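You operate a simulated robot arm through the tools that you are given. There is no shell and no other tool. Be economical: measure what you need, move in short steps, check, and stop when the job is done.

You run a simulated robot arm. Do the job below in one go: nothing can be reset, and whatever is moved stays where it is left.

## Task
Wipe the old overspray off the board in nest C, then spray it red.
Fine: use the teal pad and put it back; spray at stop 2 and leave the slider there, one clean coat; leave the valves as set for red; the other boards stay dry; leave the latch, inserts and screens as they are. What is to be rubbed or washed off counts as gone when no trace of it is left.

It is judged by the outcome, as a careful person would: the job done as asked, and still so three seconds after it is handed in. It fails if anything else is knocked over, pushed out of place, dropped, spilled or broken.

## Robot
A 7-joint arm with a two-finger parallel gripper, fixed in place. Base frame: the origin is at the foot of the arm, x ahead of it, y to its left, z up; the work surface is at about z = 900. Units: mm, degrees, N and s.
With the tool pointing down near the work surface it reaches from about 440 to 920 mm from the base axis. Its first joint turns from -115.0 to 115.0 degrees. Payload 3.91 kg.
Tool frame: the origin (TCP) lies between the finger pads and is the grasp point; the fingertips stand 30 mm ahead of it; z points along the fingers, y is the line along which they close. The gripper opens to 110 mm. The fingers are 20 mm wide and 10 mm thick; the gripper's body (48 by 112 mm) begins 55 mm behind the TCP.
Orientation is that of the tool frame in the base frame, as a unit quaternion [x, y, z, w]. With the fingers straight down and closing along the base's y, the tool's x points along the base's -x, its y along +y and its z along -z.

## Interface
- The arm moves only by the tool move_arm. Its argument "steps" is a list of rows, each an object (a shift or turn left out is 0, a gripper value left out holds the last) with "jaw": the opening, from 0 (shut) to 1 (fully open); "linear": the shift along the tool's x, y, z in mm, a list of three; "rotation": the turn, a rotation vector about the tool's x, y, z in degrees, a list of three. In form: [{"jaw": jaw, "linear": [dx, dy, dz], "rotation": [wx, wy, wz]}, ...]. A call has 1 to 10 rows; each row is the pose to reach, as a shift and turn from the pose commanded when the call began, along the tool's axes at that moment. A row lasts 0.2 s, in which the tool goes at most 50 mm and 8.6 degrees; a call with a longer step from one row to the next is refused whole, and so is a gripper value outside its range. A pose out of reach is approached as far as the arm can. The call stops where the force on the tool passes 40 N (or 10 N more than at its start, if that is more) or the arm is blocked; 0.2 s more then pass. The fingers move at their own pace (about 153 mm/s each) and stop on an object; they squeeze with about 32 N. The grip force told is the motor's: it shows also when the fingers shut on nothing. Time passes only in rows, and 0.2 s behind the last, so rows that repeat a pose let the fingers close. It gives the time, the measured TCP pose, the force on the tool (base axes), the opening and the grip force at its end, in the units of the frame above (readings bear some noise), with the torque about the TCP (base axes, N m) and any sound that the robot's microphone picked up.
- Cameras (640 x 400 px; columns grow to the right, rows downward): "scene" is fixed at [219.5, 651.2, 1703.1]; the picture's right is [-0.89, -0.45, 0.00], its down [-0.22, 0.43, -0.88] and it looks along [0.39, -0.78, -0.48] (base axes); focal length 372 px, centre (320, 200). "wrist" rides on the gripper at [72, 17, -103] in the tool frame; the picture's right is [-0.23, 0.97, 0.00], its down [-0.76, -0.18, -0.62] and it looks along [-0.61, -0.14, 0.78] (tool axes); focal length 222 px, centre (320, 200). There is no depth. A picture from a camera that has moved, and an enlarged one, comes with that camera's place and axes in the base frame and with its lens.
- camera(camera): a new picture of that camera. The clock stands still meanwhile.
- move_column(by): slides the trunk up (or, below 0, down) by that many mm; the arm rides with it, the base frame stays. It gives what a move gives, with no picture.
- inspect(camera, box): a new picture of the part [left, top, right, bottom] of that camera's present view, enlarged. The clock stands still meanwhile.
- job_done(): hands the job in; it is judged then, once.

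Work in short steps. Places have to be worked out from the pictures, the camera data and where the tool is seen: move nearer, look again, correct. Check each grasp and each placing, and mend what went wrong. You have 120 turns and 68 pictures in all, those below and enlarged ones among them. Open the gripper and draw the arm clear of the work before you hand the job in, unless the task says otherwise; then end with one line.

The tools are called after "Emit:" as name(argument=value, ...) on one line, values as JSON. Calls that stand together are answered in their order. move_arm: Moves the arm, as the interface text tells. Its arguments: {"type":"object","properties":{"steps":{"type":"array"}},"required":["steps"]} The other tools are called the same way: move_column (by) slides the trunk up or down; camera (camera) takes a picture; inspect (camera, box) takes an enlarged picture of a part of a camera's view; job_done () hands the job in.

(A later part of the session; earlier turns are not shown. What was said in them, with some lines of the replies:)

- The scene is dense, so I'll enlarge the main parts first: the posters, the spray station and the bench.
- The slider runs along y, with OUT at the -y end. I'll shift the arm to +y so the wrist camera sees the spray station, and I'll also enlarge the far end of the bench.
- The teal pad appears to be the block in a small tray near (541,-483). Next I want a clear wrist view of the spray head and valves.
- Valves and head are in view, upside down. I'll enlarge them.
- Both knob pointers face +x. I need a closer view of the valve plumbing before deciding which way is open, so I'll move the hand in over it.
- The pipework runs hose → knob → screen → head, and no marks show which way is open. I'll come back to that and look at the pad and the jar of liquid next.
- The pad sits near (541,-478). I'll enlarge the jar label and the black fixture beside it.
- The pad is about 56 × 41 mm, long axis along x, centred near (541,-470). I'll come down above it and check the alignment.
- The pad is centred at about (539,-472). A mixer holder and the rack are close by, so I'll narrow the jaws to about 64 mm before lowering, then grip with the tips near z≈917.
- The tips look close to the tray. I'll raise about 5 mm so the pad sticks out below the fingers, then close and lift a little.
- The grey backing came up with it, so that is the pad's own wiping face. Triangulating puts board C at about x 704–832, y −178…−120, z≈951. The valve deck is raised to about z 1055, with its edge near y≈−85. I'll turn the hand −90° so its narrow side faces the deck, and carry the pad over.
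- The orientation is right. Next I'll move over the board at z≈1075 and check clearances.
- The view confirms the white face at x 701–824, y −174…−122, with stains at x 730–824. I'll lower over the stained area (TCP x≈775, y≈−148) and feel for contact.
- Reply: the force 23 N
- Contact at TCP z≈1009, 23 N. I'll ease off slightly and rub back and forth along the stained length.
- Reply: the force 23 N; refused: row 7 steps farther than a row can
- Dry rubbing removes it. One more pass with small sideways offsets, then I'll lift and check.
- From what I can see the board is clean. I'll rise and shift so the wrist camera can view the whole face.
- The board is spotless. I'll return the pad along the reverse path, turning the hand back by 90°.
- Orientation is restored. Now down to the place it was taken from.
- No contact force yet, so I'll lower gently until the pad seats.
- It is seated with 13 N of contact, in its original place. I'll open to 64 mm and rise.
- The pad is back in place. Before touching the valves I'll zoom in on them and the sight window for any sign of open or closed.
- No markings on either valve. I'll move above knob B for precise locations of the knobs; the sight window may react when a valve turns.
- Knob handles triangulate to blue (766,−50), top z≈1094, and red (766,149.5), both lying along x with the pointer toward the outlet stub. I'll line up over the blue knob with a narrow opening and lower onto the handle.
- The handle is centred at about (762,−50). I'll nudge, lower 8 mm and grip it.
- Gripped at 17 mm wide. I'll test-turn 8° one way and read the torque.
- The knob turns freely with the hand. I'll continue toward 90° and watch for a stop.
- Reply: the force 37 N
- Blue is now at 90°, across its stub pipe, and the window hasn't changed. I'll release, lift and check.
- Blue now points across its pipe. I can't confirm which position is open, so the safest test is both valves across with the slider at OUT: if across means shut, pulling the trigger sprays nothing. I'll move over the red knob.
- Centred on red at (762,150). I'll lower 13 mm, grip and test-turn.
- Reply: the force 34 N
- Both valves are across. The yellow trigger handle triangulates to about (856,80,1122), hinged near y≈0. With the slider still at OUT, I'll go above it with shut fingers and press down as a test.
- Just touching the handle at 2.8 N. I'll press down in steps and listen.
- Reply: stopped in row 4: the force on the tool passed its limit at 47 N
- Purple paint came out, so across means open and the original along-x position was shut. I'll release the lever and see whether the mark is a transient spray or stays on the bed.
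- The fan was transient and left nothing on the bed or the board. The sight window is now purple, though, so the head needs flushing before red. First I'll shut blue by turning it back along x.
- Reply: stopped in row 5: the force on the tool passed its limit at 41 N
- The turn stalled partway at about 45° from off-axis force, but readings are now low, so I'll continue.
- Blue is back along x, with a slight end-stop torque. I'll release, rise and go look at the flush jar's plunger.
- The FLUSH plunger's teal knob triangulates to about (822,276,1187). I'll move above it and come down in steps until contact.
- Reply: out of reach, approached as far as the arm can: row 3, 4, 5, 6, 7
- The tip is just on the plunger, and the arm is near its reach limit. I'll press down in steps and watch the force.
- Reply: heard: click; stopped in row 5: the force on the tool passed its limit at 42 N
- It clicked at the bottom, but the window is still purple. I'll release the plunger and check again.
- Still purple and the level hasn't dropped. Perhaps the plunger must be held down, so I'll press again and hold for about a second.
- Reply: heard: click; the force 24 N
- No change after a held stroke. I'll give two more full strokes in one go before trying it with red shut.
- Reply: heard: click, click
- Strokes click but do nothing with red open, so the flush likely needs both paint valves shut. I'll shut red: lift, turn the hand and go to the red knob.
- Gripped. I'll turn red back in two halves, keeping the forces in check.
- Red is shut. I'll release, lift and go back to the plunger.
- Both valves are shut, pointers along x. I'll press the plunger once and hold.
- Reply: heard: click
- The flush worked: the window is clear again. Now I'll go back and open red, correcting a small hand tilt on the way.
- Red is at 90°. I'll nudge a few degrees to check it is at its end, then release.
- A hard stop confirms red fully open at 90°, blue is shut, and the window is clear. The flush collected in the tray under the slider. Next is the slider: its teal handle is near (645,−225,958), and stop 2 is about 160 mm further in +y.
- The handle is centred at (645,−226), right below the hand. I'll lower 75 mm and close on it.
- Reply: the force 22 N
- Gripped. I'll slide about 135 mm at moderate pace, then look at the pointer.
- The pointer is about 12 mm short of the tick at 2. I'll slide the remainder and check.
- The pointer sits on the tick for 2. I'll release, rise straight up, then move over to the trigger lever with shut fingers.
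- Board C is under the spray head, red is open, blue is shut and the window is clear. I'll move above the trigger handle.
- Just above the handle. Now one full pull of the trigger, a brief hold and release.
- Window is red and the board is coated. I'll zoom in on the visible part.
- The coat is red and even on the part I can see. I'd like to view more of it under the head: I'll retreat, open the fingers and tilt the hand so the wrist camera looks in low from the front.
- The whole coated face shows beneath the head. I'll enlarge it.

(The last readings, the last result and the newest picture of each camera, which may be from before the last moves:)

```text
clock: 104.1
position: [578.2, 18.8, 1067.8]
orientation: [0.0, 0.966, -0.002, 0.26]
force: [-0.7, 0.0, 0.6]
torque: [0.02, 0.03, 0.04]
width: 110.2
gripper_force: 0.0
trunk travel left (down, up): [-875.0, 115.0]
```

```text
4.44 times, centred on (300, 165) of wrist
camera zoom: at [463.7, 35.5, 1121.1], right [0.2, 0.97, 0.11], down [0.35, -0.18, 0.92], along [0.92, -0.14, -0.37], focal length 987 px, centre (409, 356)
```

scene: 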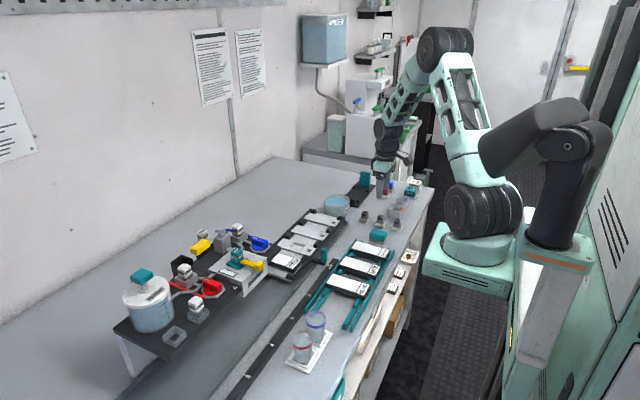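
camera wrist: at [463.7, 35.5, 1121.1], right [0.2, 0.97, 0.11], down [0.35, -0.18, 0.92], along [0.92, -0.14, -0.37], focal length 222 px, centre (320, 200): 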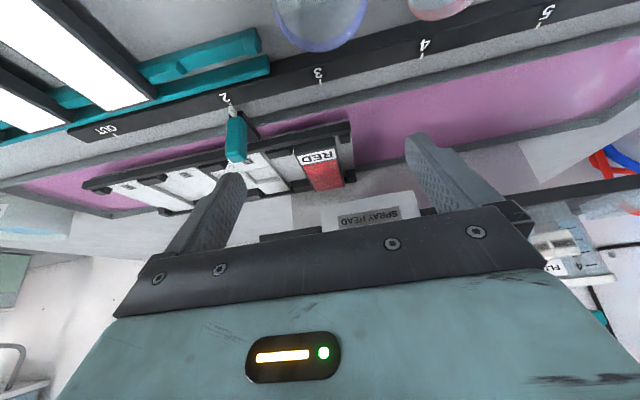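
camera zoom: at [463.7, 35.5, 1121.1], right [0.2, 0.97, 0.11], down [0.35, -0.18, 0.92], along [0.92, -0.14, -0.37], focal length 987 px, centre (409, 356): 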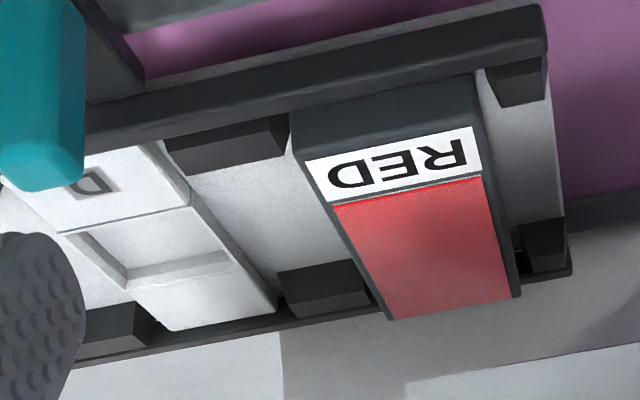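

The full face is covered in one even, glossy red coat, with nothing on nest D or the label. I'll raise and level the hand clear, then do a last check.

Emit:
move_arm(steps=[{"jaw": 1, "linear": [0, 0, -40]}, {"linear": [0, 0, -80], "rotation": [0, 8, 0]}, {"linear": [0, 0, -120], "rotation": [0, 16, 0]}, {"linear": [0, 0, -160], "rotation": [0, 24, 0]}, {"linear": [-20, 0, -190], "rotation": [0, 30, 0]}, {"linear": [-20, 0, -190], "rotation": [0, 30, 0]}])

Emit:
camera(camera="scene")

```text
clock: 105.5
position: [500.8, 20.7, 1242.5]
orientation: [0.001, 1.0, -0.001, 0.0]
force: [-0.5, 0.6, 0.1]
torque: [-0.03, -0.02, -0.01]
width: 110.0
gripper_force: 0.0
out of reach, approached as far as the arm can: row 1
trunk travel left (down, up): [-875.0, 115.0]
```

```text
2 pictures are left
```

scene: 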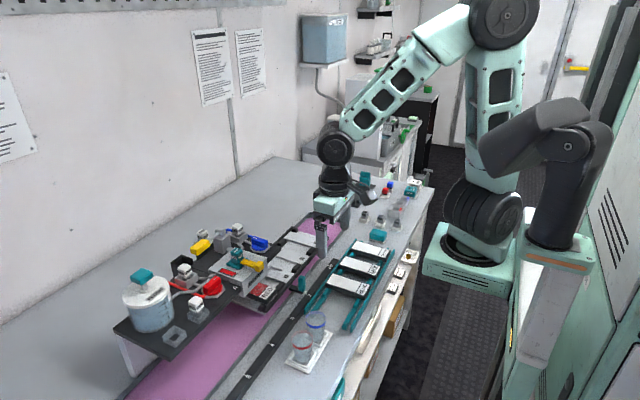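

Everything is in place: the pad is back, the slider is at stop 2, red is open, blue is shut and the arm is clear. I'm handing in.

Emit:
job_done()

```text
The job is handed in.
```

The board in nest C is wiped clean and has one even red coat. It is still at stop 2, with the red valve open and blue shut. The teal pad is back in its place and the other boards are dry. To find which valve position was open I test-sprayed with the slider at OUT and nothing under the head; that made purple, so I flushed the head clear before the red coat, and the tray under the slider now holds tinted rinse.
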